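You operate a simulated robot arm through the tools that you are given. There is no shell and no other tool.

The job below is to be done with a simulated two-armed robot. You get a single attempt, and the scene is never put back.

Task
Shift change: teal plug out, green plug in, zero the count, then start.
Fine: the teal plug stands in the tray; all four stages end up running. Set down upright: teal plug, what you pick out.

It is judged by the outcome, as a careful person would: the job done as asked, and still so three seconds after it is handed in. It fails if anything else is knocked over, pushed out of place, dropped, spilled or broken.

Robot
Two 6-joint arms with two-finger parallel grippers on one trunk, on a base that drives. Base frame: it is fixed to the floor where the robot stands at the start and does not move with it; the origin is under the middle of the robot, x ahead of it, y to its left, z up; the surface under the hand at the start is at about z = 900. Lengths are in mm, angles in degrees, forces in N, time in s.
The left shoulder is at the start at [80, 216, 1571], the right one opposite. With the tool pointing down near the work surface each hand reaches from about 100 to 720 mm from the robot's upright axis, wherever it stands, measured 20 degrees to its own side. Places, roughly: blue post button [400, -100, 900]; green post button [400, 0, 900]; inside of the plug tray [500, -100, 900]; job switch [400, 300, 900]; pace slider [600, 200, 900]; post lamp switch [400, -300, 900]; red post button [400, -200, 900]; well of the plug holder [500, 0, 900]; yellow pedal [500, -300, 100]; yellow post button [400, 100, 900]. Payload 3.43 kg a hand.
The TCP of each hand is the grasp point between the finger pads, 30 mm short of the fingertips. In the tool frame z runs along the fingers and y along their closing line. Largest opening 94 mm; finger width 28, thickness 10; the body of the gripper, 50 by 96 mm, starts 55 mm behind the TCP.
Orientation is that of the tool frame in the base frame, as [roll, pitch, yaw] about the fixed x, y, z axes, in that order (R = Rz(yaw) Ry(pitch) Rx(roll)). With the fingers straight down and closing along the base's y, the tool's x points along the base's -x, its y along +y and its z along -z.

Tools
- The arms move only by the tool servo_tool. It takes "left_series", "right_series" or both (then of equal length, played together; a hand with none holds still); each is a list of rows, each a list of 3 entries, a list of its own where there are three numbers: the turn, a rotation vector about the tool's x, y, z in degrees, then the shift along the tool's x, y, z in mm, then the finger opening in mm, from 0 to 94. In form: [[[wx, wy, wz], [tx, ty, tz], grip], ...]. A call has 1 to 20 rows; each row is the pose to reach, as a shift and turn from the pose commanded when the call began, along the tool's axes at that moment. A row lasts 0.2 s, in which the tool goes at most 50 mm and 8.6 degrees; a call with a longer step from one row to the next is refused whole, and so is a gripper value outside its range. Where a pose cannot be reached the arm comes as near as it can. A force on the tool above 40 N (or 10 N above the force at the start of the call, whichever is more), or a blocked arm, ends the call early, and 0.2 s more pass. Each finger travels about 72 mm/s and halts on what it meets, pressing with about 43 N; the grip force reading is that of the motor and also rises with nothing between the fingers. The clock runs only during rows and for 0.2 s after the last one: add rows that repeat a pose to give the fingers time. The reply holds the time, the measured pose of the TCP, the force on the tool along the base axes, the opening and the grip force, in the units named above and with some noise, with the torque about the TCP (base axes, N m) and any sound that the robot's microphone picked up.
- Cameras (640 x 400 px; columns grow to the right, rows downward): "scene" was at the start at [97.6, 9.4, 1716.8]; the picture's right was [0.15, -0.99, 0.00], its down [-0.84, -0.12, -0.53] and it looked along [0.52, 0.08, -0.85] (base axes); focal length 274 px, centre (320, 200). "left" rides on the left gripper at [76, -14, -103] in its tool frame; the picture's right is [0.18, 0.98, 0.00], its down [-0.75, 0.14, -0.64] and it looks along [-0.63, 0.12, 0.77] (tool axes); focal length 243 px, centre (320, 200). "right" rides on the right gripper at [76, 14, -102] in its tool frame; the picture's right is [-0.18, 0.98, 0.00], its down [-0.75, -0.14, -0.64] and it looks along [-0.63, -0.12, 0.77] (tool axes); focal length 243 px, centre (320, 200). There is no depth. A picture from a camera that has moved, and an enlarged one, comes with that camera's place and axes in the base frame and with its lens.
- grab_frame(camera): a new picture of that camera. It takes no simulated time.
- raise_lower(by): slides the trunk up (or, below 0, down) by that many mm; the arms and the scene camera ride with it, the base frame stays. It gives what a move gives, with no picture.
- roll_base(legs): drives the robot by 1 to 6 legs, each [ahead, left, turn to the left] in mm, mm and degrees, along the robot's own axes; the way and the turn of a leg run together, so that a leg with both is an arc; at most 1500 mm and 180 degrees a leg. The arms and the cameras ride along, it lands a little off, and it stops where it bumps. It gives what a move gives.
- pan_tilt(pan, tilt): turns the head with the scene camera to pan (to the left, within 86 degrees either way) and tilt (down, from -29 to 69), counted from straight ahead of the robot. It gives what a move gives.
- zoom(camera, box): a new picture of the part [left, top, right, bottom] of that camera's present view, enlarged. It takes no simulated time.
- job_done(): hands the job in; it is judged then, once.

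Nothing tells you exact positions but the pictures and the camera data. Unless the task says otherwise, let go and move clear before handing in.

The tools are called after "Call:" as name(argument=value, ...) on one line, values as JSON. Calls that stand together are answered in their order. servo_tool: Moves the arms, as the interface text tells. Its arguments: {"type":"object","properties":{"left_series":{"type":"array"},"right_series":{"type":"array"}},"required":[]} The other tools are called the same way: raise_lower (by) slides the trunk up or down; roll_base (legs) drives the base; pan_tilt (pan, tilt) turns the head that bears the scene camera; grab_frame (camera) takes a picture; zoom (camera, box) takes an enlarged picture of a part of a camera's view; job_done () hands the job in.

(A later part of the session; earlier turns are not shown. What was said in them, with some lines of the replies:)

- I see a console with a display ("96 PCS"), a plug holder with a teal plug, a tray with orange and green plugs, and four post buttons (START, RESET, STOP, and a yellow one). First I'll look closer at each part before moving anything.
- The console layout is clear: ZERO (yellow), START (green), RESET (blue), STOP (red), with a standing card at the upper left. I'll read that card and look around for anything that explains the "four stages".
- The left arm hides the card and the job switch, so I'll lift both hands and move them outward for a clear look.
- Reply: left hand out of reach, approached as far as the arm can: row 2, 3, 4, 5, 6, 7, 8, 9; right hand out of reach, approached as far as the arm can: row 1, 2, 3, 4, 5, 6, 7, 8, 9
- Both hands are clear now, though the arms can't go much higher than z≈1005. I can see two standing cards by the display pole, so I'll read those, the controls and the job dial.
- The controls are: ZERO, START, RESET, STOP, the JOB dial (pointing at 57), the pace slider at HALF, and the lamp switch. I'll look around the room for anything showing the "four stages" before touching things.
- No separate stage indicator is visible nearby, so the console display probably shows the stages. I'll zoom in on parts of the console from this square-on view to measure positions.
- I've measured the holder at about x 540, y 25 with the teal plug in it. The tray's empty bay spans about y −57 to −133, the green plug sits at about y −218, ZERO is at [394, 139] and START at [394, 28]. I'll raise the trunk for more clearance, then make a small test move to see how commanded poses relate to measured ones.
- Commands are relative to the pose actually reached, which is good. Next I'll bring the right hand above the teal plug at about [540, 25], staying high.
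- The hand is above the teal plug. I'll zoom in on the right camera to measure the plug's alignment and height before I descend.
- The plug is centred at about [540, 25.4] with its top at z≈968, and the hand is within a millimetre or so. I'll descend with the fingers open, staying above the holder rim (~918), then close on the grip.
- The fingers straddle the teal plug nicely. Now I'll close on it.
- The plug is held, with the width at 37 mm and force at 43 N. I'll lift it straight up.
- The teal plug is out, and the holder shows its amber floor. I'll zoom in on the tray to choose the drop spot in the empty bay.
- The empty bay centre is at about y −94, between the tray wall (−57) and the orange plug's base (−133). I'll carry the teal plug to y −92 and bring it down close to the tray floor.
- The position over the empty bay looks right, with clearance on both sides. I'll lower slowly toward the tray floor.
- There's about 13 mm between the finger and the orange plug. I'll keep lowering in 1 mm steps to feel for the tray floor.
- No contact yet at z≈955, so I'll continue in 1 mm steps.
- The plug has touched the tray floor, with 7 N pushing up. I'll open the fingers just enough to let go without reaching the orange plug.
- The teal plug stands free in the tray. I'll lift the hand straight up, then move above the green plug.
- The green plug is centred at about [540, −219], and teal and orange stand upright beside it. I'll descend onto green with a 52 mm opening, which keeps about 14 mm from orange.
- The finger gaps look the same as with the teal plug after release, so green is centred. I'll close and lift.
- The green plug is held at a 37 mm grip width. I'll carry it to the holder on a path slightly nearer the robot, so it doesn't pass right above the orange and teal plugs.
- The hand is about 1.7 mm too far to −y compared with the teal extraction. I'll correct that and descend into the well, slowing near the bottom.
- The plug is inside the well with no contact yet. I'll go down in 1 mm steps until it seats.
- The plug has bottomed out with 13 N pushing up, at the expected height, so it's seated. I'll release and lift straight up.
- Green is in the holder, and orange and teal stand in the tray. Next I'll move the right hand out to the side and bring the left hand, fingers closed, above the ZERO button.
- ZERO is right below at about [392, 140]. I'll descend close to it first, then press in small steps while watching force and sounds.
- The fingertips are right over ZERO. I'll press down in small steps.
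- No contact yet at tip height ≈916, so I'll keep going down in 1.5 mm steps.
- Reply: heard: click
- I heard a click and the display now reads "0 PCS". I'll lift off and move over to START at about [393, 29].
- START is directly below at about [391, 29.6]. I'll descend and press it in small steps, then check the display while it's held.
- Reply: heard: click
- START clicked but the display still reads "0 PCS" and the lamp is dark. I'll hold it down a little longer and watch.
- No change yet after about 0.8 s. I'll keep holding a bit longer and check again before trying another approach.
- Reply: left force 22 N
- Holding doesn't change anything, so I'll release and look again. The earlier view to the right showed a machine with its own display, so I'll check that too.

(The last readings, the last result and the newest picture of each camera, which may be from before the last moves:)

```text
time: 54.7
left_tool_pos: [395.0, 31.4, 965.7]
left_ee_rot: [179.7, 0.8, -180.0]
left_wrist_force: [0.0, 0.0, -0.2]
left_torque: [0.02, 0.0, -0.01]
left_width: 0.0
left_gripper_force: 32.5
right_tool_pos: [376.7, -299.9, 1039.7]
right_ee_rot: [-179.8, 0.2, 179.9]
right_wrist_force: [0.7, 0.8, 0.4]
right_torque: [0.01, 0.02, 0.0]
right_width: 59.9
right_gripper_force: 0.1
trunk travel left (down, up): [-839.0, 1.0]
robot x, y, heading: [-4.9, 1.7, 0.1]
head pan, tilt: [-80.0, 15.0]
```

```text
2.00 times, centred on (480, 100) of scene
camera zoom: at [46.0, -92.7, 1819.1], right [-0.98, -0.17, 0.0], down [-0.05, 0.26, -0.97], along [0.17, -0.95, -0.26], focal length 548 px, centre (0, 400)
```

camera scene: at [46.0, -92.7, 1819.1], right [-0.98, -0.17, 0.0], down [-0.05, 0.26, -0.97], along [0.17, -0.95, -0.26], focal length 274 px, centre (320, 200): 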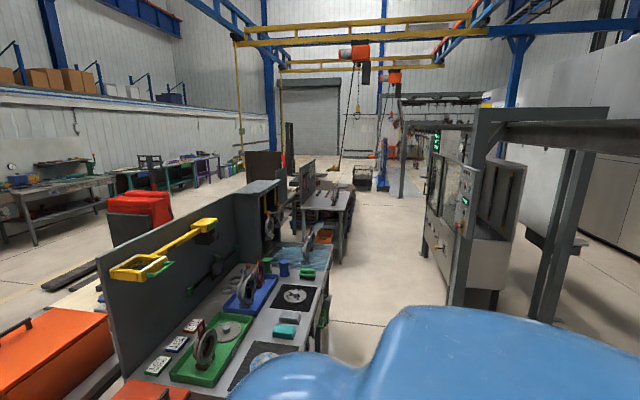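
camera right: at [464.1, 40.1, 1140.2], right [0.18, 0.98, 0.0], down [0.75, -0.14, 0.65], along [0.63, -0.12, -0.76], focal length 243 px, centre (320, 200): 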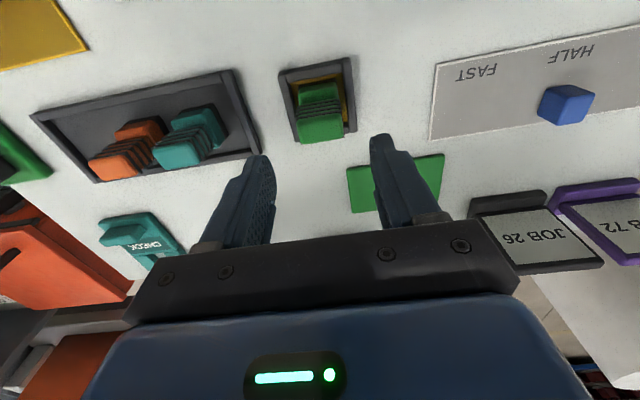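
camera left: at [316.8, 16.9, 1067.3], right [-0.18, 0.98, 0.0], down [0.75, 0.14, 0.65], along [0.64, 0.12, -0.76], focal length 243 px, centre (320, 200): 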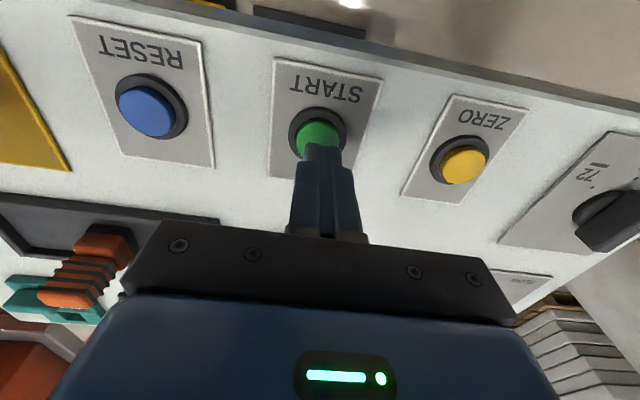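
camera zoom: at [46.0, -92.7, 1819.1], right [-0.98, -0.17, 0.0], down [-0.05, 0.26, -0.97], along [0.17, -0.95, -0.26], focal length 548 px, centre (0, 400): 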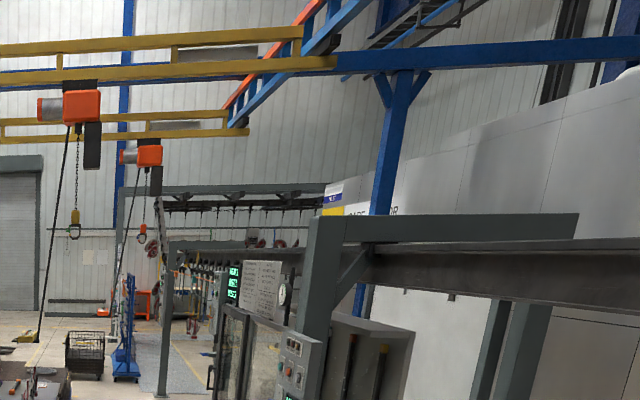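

The press made a click but nothing visible changed on the console display. I'll look at the machinery to the right and left for stage indicators.

Call:
pan_tilt(pan=-86, tilt=0)

Call:
grab_frame(camera="scene")

Call:
zoom(camera="scene", box=[400, 100, 640, 300])

Call:
pan_tilt(pan=86, tilt=5)

Call:
grab_frame(camera="scene")

Call:
pan_tilt(pan=0, tilt=10)

Call:
grab_frame(camera="scene")

```text
time: 55.5
left_tool_pos: [395.9, 32.6, 965.4]
left_ee_rot: [179.7, 0.7, 180.0]
left_wrist_force: [0.5, -0.4, 0.5]
left_torque: [0.0, -0.02, -0.01]
left_width: 0.2
left_gripper_force: 33.0
right_tool_pos: [378.6, -299.6, 1039.3]
right_ee_rot: [-179.9, 0.2, 180.0]
right_wrist_force: [0.1, 0.0, -1.1]
right_torque: [-0.02, -0.01, 0.0]
right_width: 59.9
right_gripper_force: 0.1
trunk travel left (down, up): [-839.0, 1.0]
robot x, y, heading: [-3.0, 1.8, -0.1]
head pan, tilt: [-85.9, 0.0]
```

```text
taken
camera scene: at [36.1, -90.4, 1843.2], right [-1.0, -0.07, 0.0], down [0.0, 0.0, -1.0], along [0.07, -1.0, 0.0], focal length 274 px, centre (320, 200)
```

scene: 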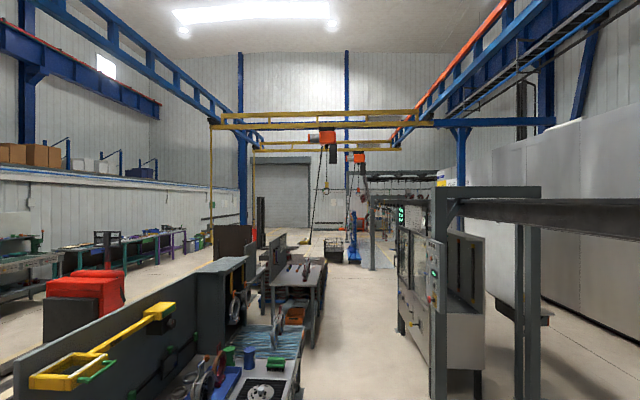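

```text
2.00 times, centred on (520, 200) of scene
camera zoom: at [36.1, -90.4, 1843.2], right [-1.0, -0.07, 0.0], down [0.0, 0.0, -1.0], along [0.07, -1.0, 0.0], focal length 548 px, centre (-80, 200)
```

zoom: 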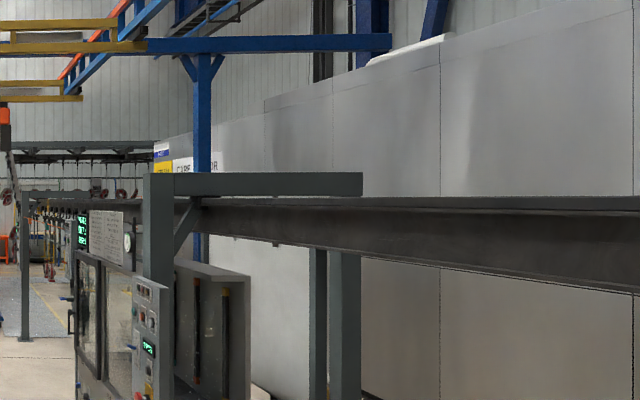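

```text
time: 58.1
left_tool_pos: [393.4, 33.0, 965.0]
left_ee_rot: [179.6, 0.7, -179.9]
left_wrist_force: [0.3, 0.0, -0.4]
left_torque: [-0.03, -0.02, 0.01]
left_width: 0.2
left_gripper_force: 32.9
right_tool_pos: [379.5, -299.6, 1039.3]
right_ee_rot: [-179.9, 0.1, 180.0]
right_wrist_force: [0.0, 0.0, 0.5]
right_torque: [0.03, 0.01, -0.02]
right_width: 59.9
right_gripper_force: 0.1
trunk travel left (down, up): [-839.0, 1.0]
robot x, y, heading: [-1.4, 0.3, -0.1]
head pan, tilt: [85.9, 5.0]
```

```text
taken
camera scene: at [36.3, 90.9, 1835.3], right [1.0, -0.07, 0.0], down [-0.01, -0.09, -1.0], along [0.07, 0.99, -0.09], focal length 274 px, centre (320, 200)
```

scene: 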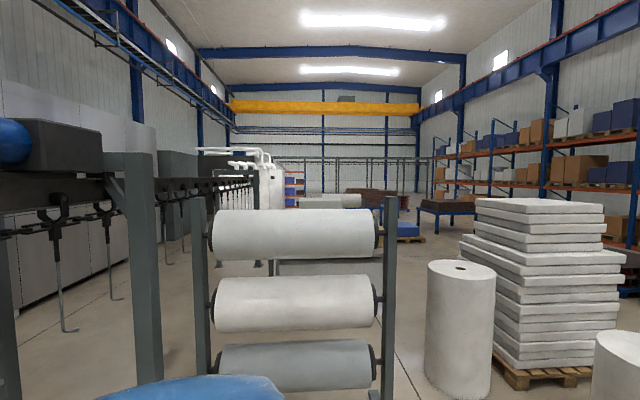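

```text
time: 59.7
left_tool_pos: [395.0, 31.6, 965.5]
left_ee_rot: [179.7, 0.7, 179.9]
left_wrist_force: [0.0, -0.5, -0.4]
left_torque: [-0.04, 0.01, 0.01]
left_width: 0.0
left_gripper_force: 32.7
right_tool_pos: [379.7, -300.4, 1039.0]
right_ee_rot: [-180.0, 0.1, -180.0]
right_wrist_force: [0.3, -0.1, -0.2]
right_torque: [-0.01, 0.03, 0.0]
right_width: 60.2
right_gripper_force: 0.0
trunk travel left (down, up): [-839.0, 1.0]
robot x, y, heading: [1.1, 4.7, -0.1]
head pan, tilt: [0.0, 10.0]
```

```text
taken
camera scene: at [122.7, -0.7, 1827.2], right [0.0, -1.0, 0.0], down [-0.17, 0.0, -0.98], along [0.98, 0.0, -0.17], focal length 274 px, centre (320, 200)
```

scene: 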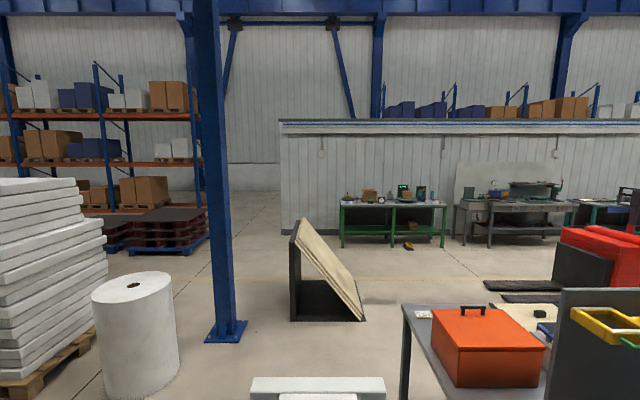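

The hall is just background with no stage lamps, so the stages must show on this console. I'll look closely at the run lamp and the plug's seating before pressing again.

Call:
pan_tilt(pan=0, tilt=45)

Call:
zoom(camera="scene", box=[280, 180, 380, 225])

Call:
zoom(camera="scene", box=[270, 265, 430, 365])

Call:
grab_frame(camera="right")

```text
time: 60.7
left_tool_pos: [394.7, 29.9, 965.6]
left_ee_rot: [179.7, 0.7, -179.9]
left_wrist_force: [0.0, -0.7, 0.0]
left_torque: [-0.01, 0.02, -0.05]
left_width: 0.2
left_gripper_force: 33.1
right_tool_pos: [378.5, -300.4, 1038.7]
right_ee_rot: [-179.8, 0.2, -180.0]
right_wrist_force: [0.8, 0.7, 1.0]
right_torque: [0.05, 0.0, 0.0]
right_width: 60.2
right_gripper_force: 0.1
trunk travel left (down, up): [-839.0, 1.0]
robot x, y, heading: [4.1, 0.7, 0.1]
head pan, tilt: [0.0, 45.0]
```

```text
6.40 times, centred on (330, 202) of scene
camera zoom: at [111.1, -0.7, 1772.3], right [0.0, -1.0, 0.0], down [-0.71, 0.0, -0.71], along [0.71, 0.0, -0.71], focal length 1753 px, centre (256, 184)
```

zoom: 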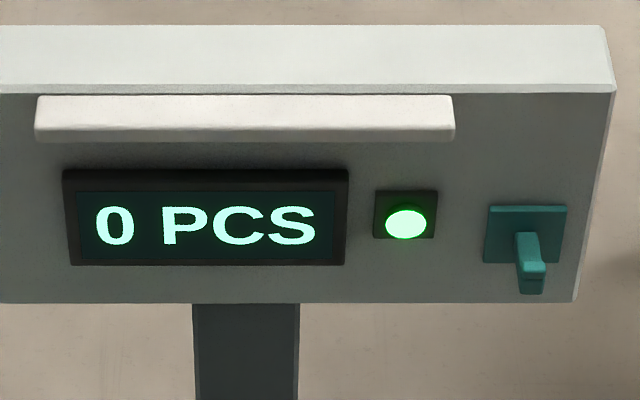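

```text
4.00 times, centred on (350, 315) of scene
camera zoom: at [111.1, -0.7, 1772.3], right [0.0, -1.0, 0.0], down [-0.71, 0.0, -0.71], along [0.71, 0.0, -0.71], focal length 1096 px, centre (200, -260)
```

zoom: 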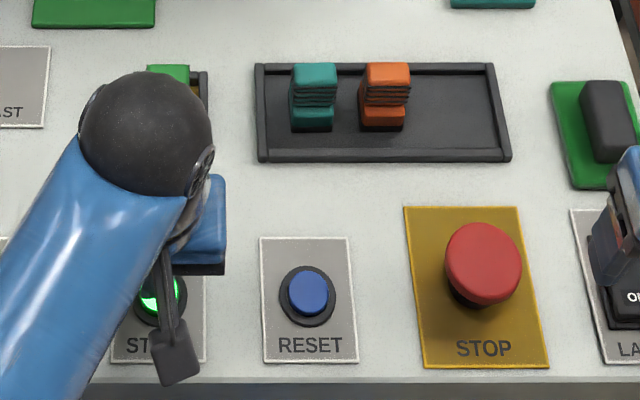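

```text
taken
camera right: at [302.4, -285.5, 1141.7], right [0.18, 0.98, 0.0], down [0.75, -0.14, 0.65], along [0.63, -0.12, -0.76], focal length 243 px, centre (320, 200)
```

right: 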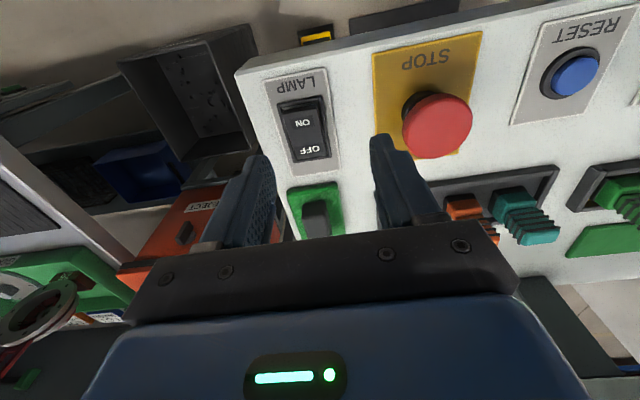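

The run lamp and the START button are now lit green, so the start took a few seconds to take effect. I'll lift the left hand off a bit and watch the lamp and display over time for how the stages come up.

Call:
servo_tool(left_series=[[[0, 0, 0], [0, 0, -15], 0], [[0, 0, 0], [0, 0, -30], 0]])

Call:
zoom(camera="scene", box=[270, 170, 380, 240])

Call:
servo_tool(left_series=[[[0, 0, 0], [0, 0, 0], 0], [[0, 0, 0], [0, 0, 0], 0]])

Call:
zoom(camera="scene", box=[270, 170, 380, 240])

Call:
servo_tool(left_series=[[[0, 0, 0], [0, 0, 0], 0], [[0, 0, 0], [0, 0, 0], 0]])

Call:
zoom(camera="scene", box=[270, 170, 380, 240])

```text
time: 61.3
left_tool_pos: [394.2, 30.8, 996.4]
left_ee_rot: [179.6, 0.7, 180.0]
left_wrist_force: [0.4, -0.1, 0.0]
left_torque: [0.03, -0.01, 0.0]
left_width: 0.0
left_gripper_force: 32.7
right_tool_pos: [377.7, -300.2, 1039.7]
right_ee_rot: [-179.8, 0.2, -179.9]
right_wrist_force: [-0.2, 0.0, 0.2]
right_torque: [-0.02, 0.03, -0.01]
right_width: 60.1
right_gripper_force: 0.1
trunk travel left (down, up): [-839.0, 1.0]
robot x, y, heading: [0.2, -0.5, 0.0]
head pan, tilt: [0.0, 45.0]
```

```text
5.71 times, centred on (325, 205) of scene
camera zoom: at [111.0, -0.8, 1772.2], right [0.0, -1.0, 0.0], down [-0.71, 0.0, -0.71], along [0.71, 0.0, -0.71], focal length 1565 px, centre (291, 171)
```

zoom: 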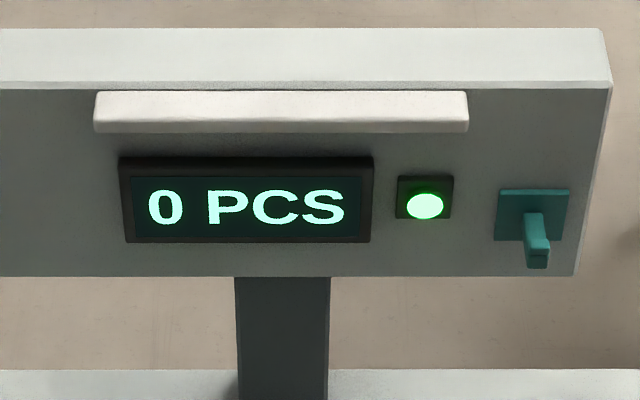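

```text
time: 61.9
left_tool_pos: [394.1, 31.4, 996.1]
left_ee_rot: [179.7, 0.7, -180.0]
left_wrist_force: [0.2, 0.4, -0.2]
left_torque: [0.0, 0.0, -0.02]
left_width: 0.0
left_gripper_force: 33.0
right_tool_pos: [378.4, -301.2, 1040.2]
right_ee_rot: [-179.9, 0.1, 180.0]
right_wrist_force: [-0.4, -0.3, 0.1]
right_torque: [-0.01, 0.0, -0.02]
right_width: 60.0
right_gripper_force: 0.1
trunk travel left (down, up): [-839.0, 1.0]
robot x, y, heading: [-2.9, -0.4, -0.0]
head pan, tilt: [0.0, 45.0]
```

```text
5.71 times, centred on (325, 205) of scene
camera zoom: at [111.1, -0.7, 1772.3], right [0.0, -1.0, 0.0], down [-0.71, 0.0, -0.71], along [0.71, 0.0, -0.71], focal length 1565 px, centre (291, 171)
```

zoom: 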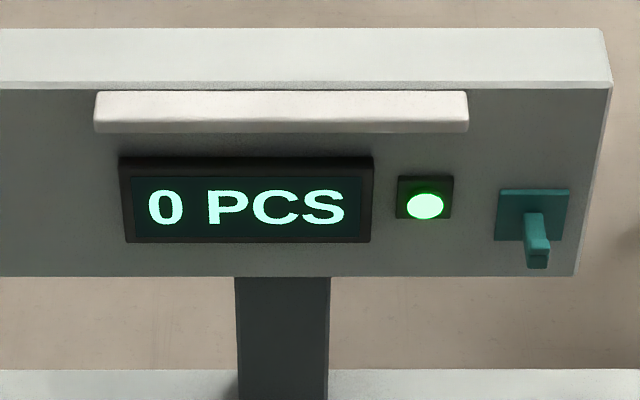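

```text
time: 62.5
left_tool_pos: [394.0, 31.5, 995.4]
left_ee_rot: [179.7, 0.7, -180.0]
left_wrist_force: [1.5, -0.2, -0.2]
left_torque: [-0.02, 0.03, 0.01]
left_width: 0.0
left_gripper_force: 32.9
right_tool_pos: [378.9, -300.2, 1039.7]
right_ee_rot: [-179.8, 0.2, 180.0]
right_wrist_force: [-0.3, 0.2, -0.2]
right_torque: [0.0, 0.03, -0.01]
right_width: 59.7
right_gripper_force: 0.1
trunk travel left (down, up): [-839.0, 1.0]
robot x, y, heading: [-0.0, -1.3, 0.1]
head pan, tilt: [0.0, 45.0]
```

```text
5.71 times, centred on (325, 205) of scene
camera zoom: at [111.1, -0.7, 1772.3], right [0.0, -1.0, 0.0], down [-0.71, 0.0, -0.71], along [0.71, 0.0, -0.71], focal length 1565 px, centre (291, 171)
```

zoom: 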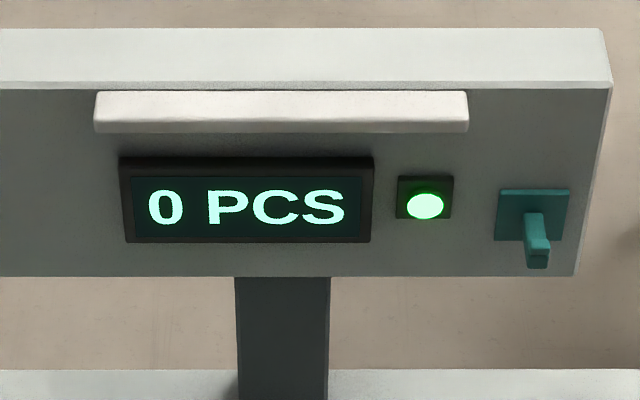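

The lamp stays steadily lit with "0 PCS". I'll move the left hand clear to its own side and keep observing the whole console as time passes.

Call:
servo_tool(left_series=[[[0, 0, 0], [0, 0, -20], 0], [[0, 0, 0], [0, 10, -40], 0], [[0, 0, 0], [3, 40, -45], 0], [[0, 0, 0], [6, 75, -45], 0], [[0, 0, 0], [9, 110, -45], 0], [[0, 0, 0], [12, 145, -45], 0], [[0, 0, 0], [15, 180, -45], 0], [[0, 0, 0], [18, 215, -45], 0], [[0, 0, 0], [21, 250, -45], 0], [[0, 0, 0], [24, 285, -45], 0], [[0, 0, 0], [24, 315, -45], 0], [[0, 0, 0], [24, 315, -45], 0]])

Call:
grab_frame(camera="scene")

Call:
zoom(camera="scene", box=[270, 170, 380, 240])

Call:
zoom(camera="scene", box=[190, 220, 450, 370])

```text
time: 65.1
left_tool_pos: [368.1, 346.4, 1042.3]
left_ee_rot: [179.8, 0.8, -180.0]
left_wrist_force: [0.0, -0.2, -0.2]
left_torque: [0.0, 0.01, 0.0]
left_width: 0.1
left_gripper_force: 33.3
right_tool_pos: [378.3, -299.8, 1039.0]
right_ee_rot: [-179.8, 0.2, -180.0]
right_wrist_force: [-0.5, -0.9, -0.2]
right_torque: [-0.03, -0.02, -0.04]
right_width: 60.2
right_gripper_force: 0.2
trunk travel left (down, up): [-839.0, 1.0]
robot x, y, heading: [0.7, 0.1, -0.1]
head pan, tilt: [0.0, 45.0]
```

```text
taken
camera scene: at [111.1, -0.8, 1772.3], right [0.0, -1.0, 0.0], down [-0.71, 0.0, -0.71], along [0.71, 0.0, -0.71], focal length 274 px, centre (320, 200)
```

scene: 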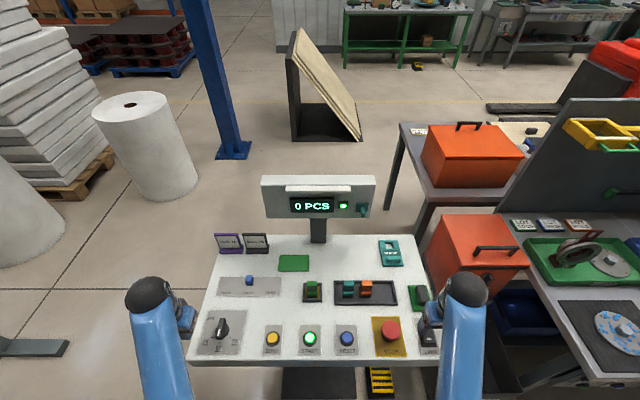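

```text
5.71 times, centred on (325, 205) of scene
camera zoom: at [111.1, -0.8, 1772.3], right [0.0, -1.0, 0.0], down [-0.71, 0.0, -0.71], along [0.71, 0.0, -0.71], focal length 1565 px, centre (291, 171)
```

zoom: 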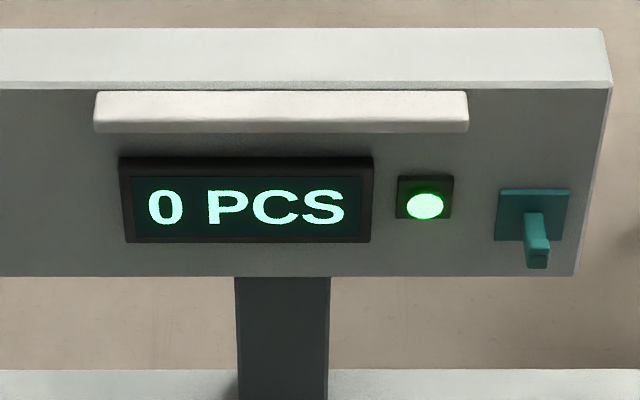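

```text
2.46 times, centred on (320, 295) of scene
camera zoom: at [111.1, -0.8, 1772.3], right [0.0, -1.0, 0.0], down [-0.71, 0.0, -0.71], along [0.71, 0.0, -0.71], focal length 674 px, centre (320, -34)
```

zoom: 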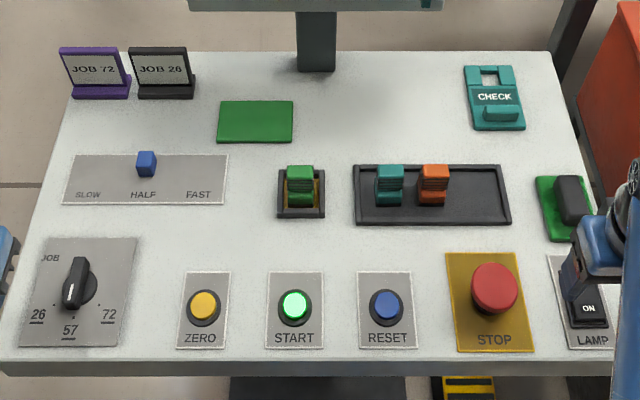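

Everything on the console is in order: green in the holder, teal and orange standing in the tray, START glowing. I'll wait several more seconds to confirm the run state holds and whether anything further appears.

Call:
servo_tool(left_series=[[[0, 0, 0], [0, 0, 0], 0], [[0, 0, 0], [0, 0, 0], 0], [[0, 0, 0], [0, 0, 0], 0], [[0, 0, 0], [0, 0, 0], 0], [[0, 0, 0], [0, 0, 0], 0], [[0, 0, 0], [0, 0, 0], 0], [[0, 0, 0], [0, 0, 0], 0], [[0, 0, 0], [0, 0, 0], 0], [[0, 0, 0], [0, 0, 0], 0], [[0, 0, 0], [0, 0, 0], 0], [[0, 0, 0], [0, 0, 0], 0], [[0, 0, 0], [0, 0, 0], 0], [[0, 0, 0], [0, 0, 0], 0], [[0, 0, 0], [0, 0, 0], 0], [[0, 0, 0], [0, 0, 0], 0], [[0, 0, 0], [0, 0, 0], 0], [[0, 0, 0], [0, 0, 0], 0], [[0, 0, 0], [0, 0, 0], 0], [[0, 0, 0], [0, 0, 0], 0], [[0, 0, 0], [0, 0, 0], 0]])

Call:
zoom(camera="scene", box=[270, 170, 380, 240])

Call:
servo_tool(left_series=[[[0, 0, 0], [0, 0, 0], 0], [[0, 0, 0], [0, 0, 0], 0], [[0, 0, 0], [0, 0, 0], 0], [[0, 0, 0], [0, 0, 0], 0], [[0, 0, 0], [0, 0, 0], 0], [[0, 0, 0], [0, 0, 0], 0], [[0, 0, 0], [0, 0, 0], 0], [[0, 0, 0], [0, 0, 0], 0], [[0, 0, 0], [0, 0, 0], 0], [[0, 0, 0], [0, 0, 0], 0], [[0, 0, 0], [0, 0, 0], 0], [[0, 0, 0], [0, 0, 0], 0], [[0, 0, 0], [0, 0, 0], 0]])

Call:
zoom(camera="scene", box=[190, 170, 450, 370])

```text
time: 69.3
left_tool_pos: [368.9, 345.4, 1041.5]
left_ee_rot: [179.7, 0.7, 180.0]
left_wrist_force: [-0.6, -0.9, 0.0]
left_torque: [0.01, 0.0, -0.05]
left_width: 0.2
left_gripper_force: 33.2
right_tool_pos: [377.5, -300.0, 1038.8]
right_ee_rot: [-179.9, 0.1, -180.0]
right_wrist_force: [0.0, -0.9, -0.4]
right_torque: [-0.02, -0.01, 0.02]
right_width: 59.9
right_gripper_force: 0.1
trunk travel left (down, up): [-839.0, 1.0]
robot x, y, heading: [-0.5, 1.4, -0.0]
head pan, tilt: [0.0, 45.0]
```

```text
5.71 times, centred on (325, 205) of scene
camera zoom: at [111.1, -0.6, 1772.3], right [0.0, -1.0, 0.0], down [-0.71, 0.0, -0.71], along [0.71, 0.0, -0.71], focal length 1565 px, centre (291, 171)
```

zoom: 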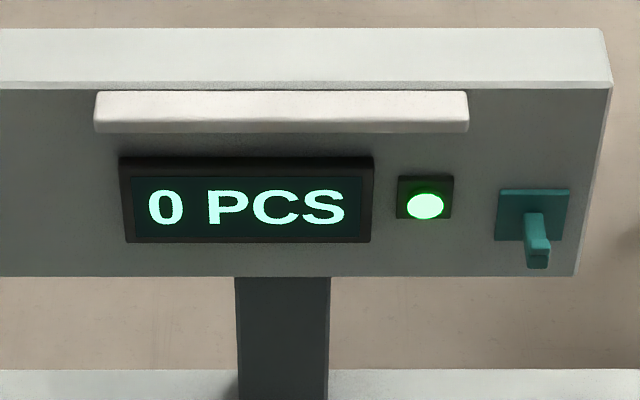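

```text
time: 72.1
left_tool_pos: [368.7, 346.0, 1043.1]
left_ee_rot: [179.7, 0.7, -180.0]
left_wrist_force: [0.6, 0.3, 0.2]
left_torque: [-0.03, 0.01, -0.02]
left_width: 0.0
left_gripper_force: 32.8
right_tool_pos: [379.7, -300.6, 1039.8]
right_ee_rot: [-179.9, 0.2, -180.0]
right_wrist_force: [-0.2, 0.1, 0.0]
right_torque: [0.02, 0.01, -0.01]
right_width: 60.0
right_gripper_force: 0.0
trunk travel left (down, up): [-839.0, 1.0]
robot x, y, heading: [0.4, -0.6, 0.1]
head pan, tilt: [0.0, 45.0]
```

```text
2.00 times, centred on (320, 270) of scene
camera zoom: at [111.1, -0.6, 1772.3], right [0.0, -1.0, 0.0], down [-0.71, 0.0, -0.71], along [0.71, 0.0, -0.71], focal length 548 px, centre (320, 60)
```

zoom: 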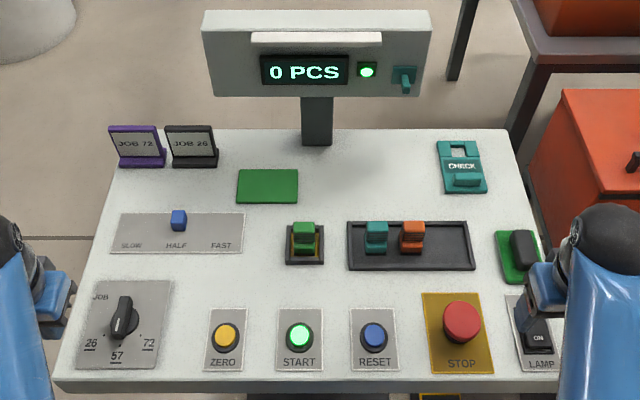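

The lamp has stayed steady for over ten seconds with the count at zero. I'll take one last close look at the plugs before handing in.

Call:
zoom(camera="scene", box=[290, 265, 410, 315])

Call:
zoom(camera="scene", box=[280, 180, 380, 225])

```text
5.33 times, centred on (350, 290) of scene
camera zoom: at [111.1, -0.6, 1772.3], right [0.0, -1.0, 0.0], down [-0.71, 0.0, -0.71], along [0.71, 0.0, -0.71], focal length 1461 px, centre (160, -280)
```

zoom: 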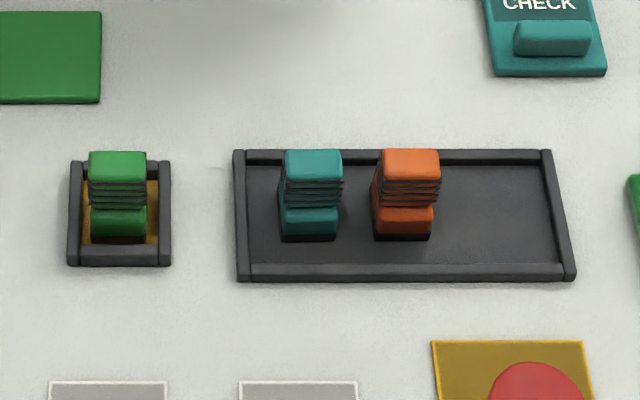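

```text
6.40 times, centred on (330, 202) of scene
camera zoom: at [111.1, -0.6, 1772.3], right [0.0, -1.0, 0.0], down [-0.71, 0.0, -0.71], along [0.71, 0.0, -0.71], focal length 1753 px, centre (256, 184)
```

zoom: 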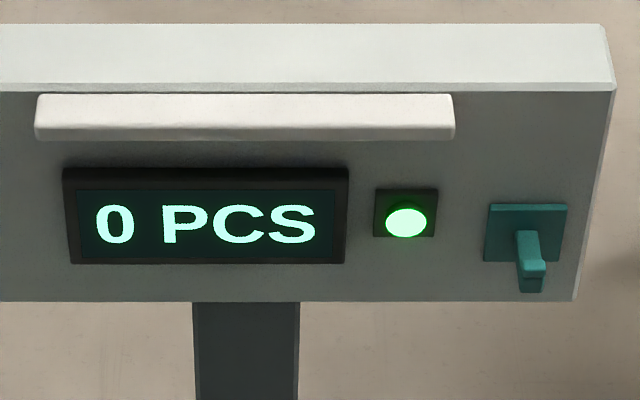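

The green plug sits in the holder, the teal plug stands upright in the tray beside the untouched orange one, the count reads 0, and the run lamp is steady. Both hands are clear, so I'm handing the job in.

Call:
job_done()

```text
The job is handed in.
```

The shift change is done and handed in, but I couldn't see each of the four stages running. My only evidence is the single run lamp on the console.

- **Teal plug:** out of the holder and standing upright in the tray, next to the orange plug, which I didn't touch.
- **Green plug:** seated in the holder, at the same depth the teal one had.
- **Count:** I pressed ZERO once and the display went from 96 PCS to 0 PCS.
- **Start:** I pressed START once. Nothing showed at first; the run lamp and the START button had lit by about 10 seconds after the press. The lamp stayed steady for the 11 seconds I watched before handing in.

The console has no separate lights for the stages. I took the delayed, steady lamp to mean all four had come up, so I didn't press START again.

Nothing was knocked over or moved out of place, and both hands were clear at the end.
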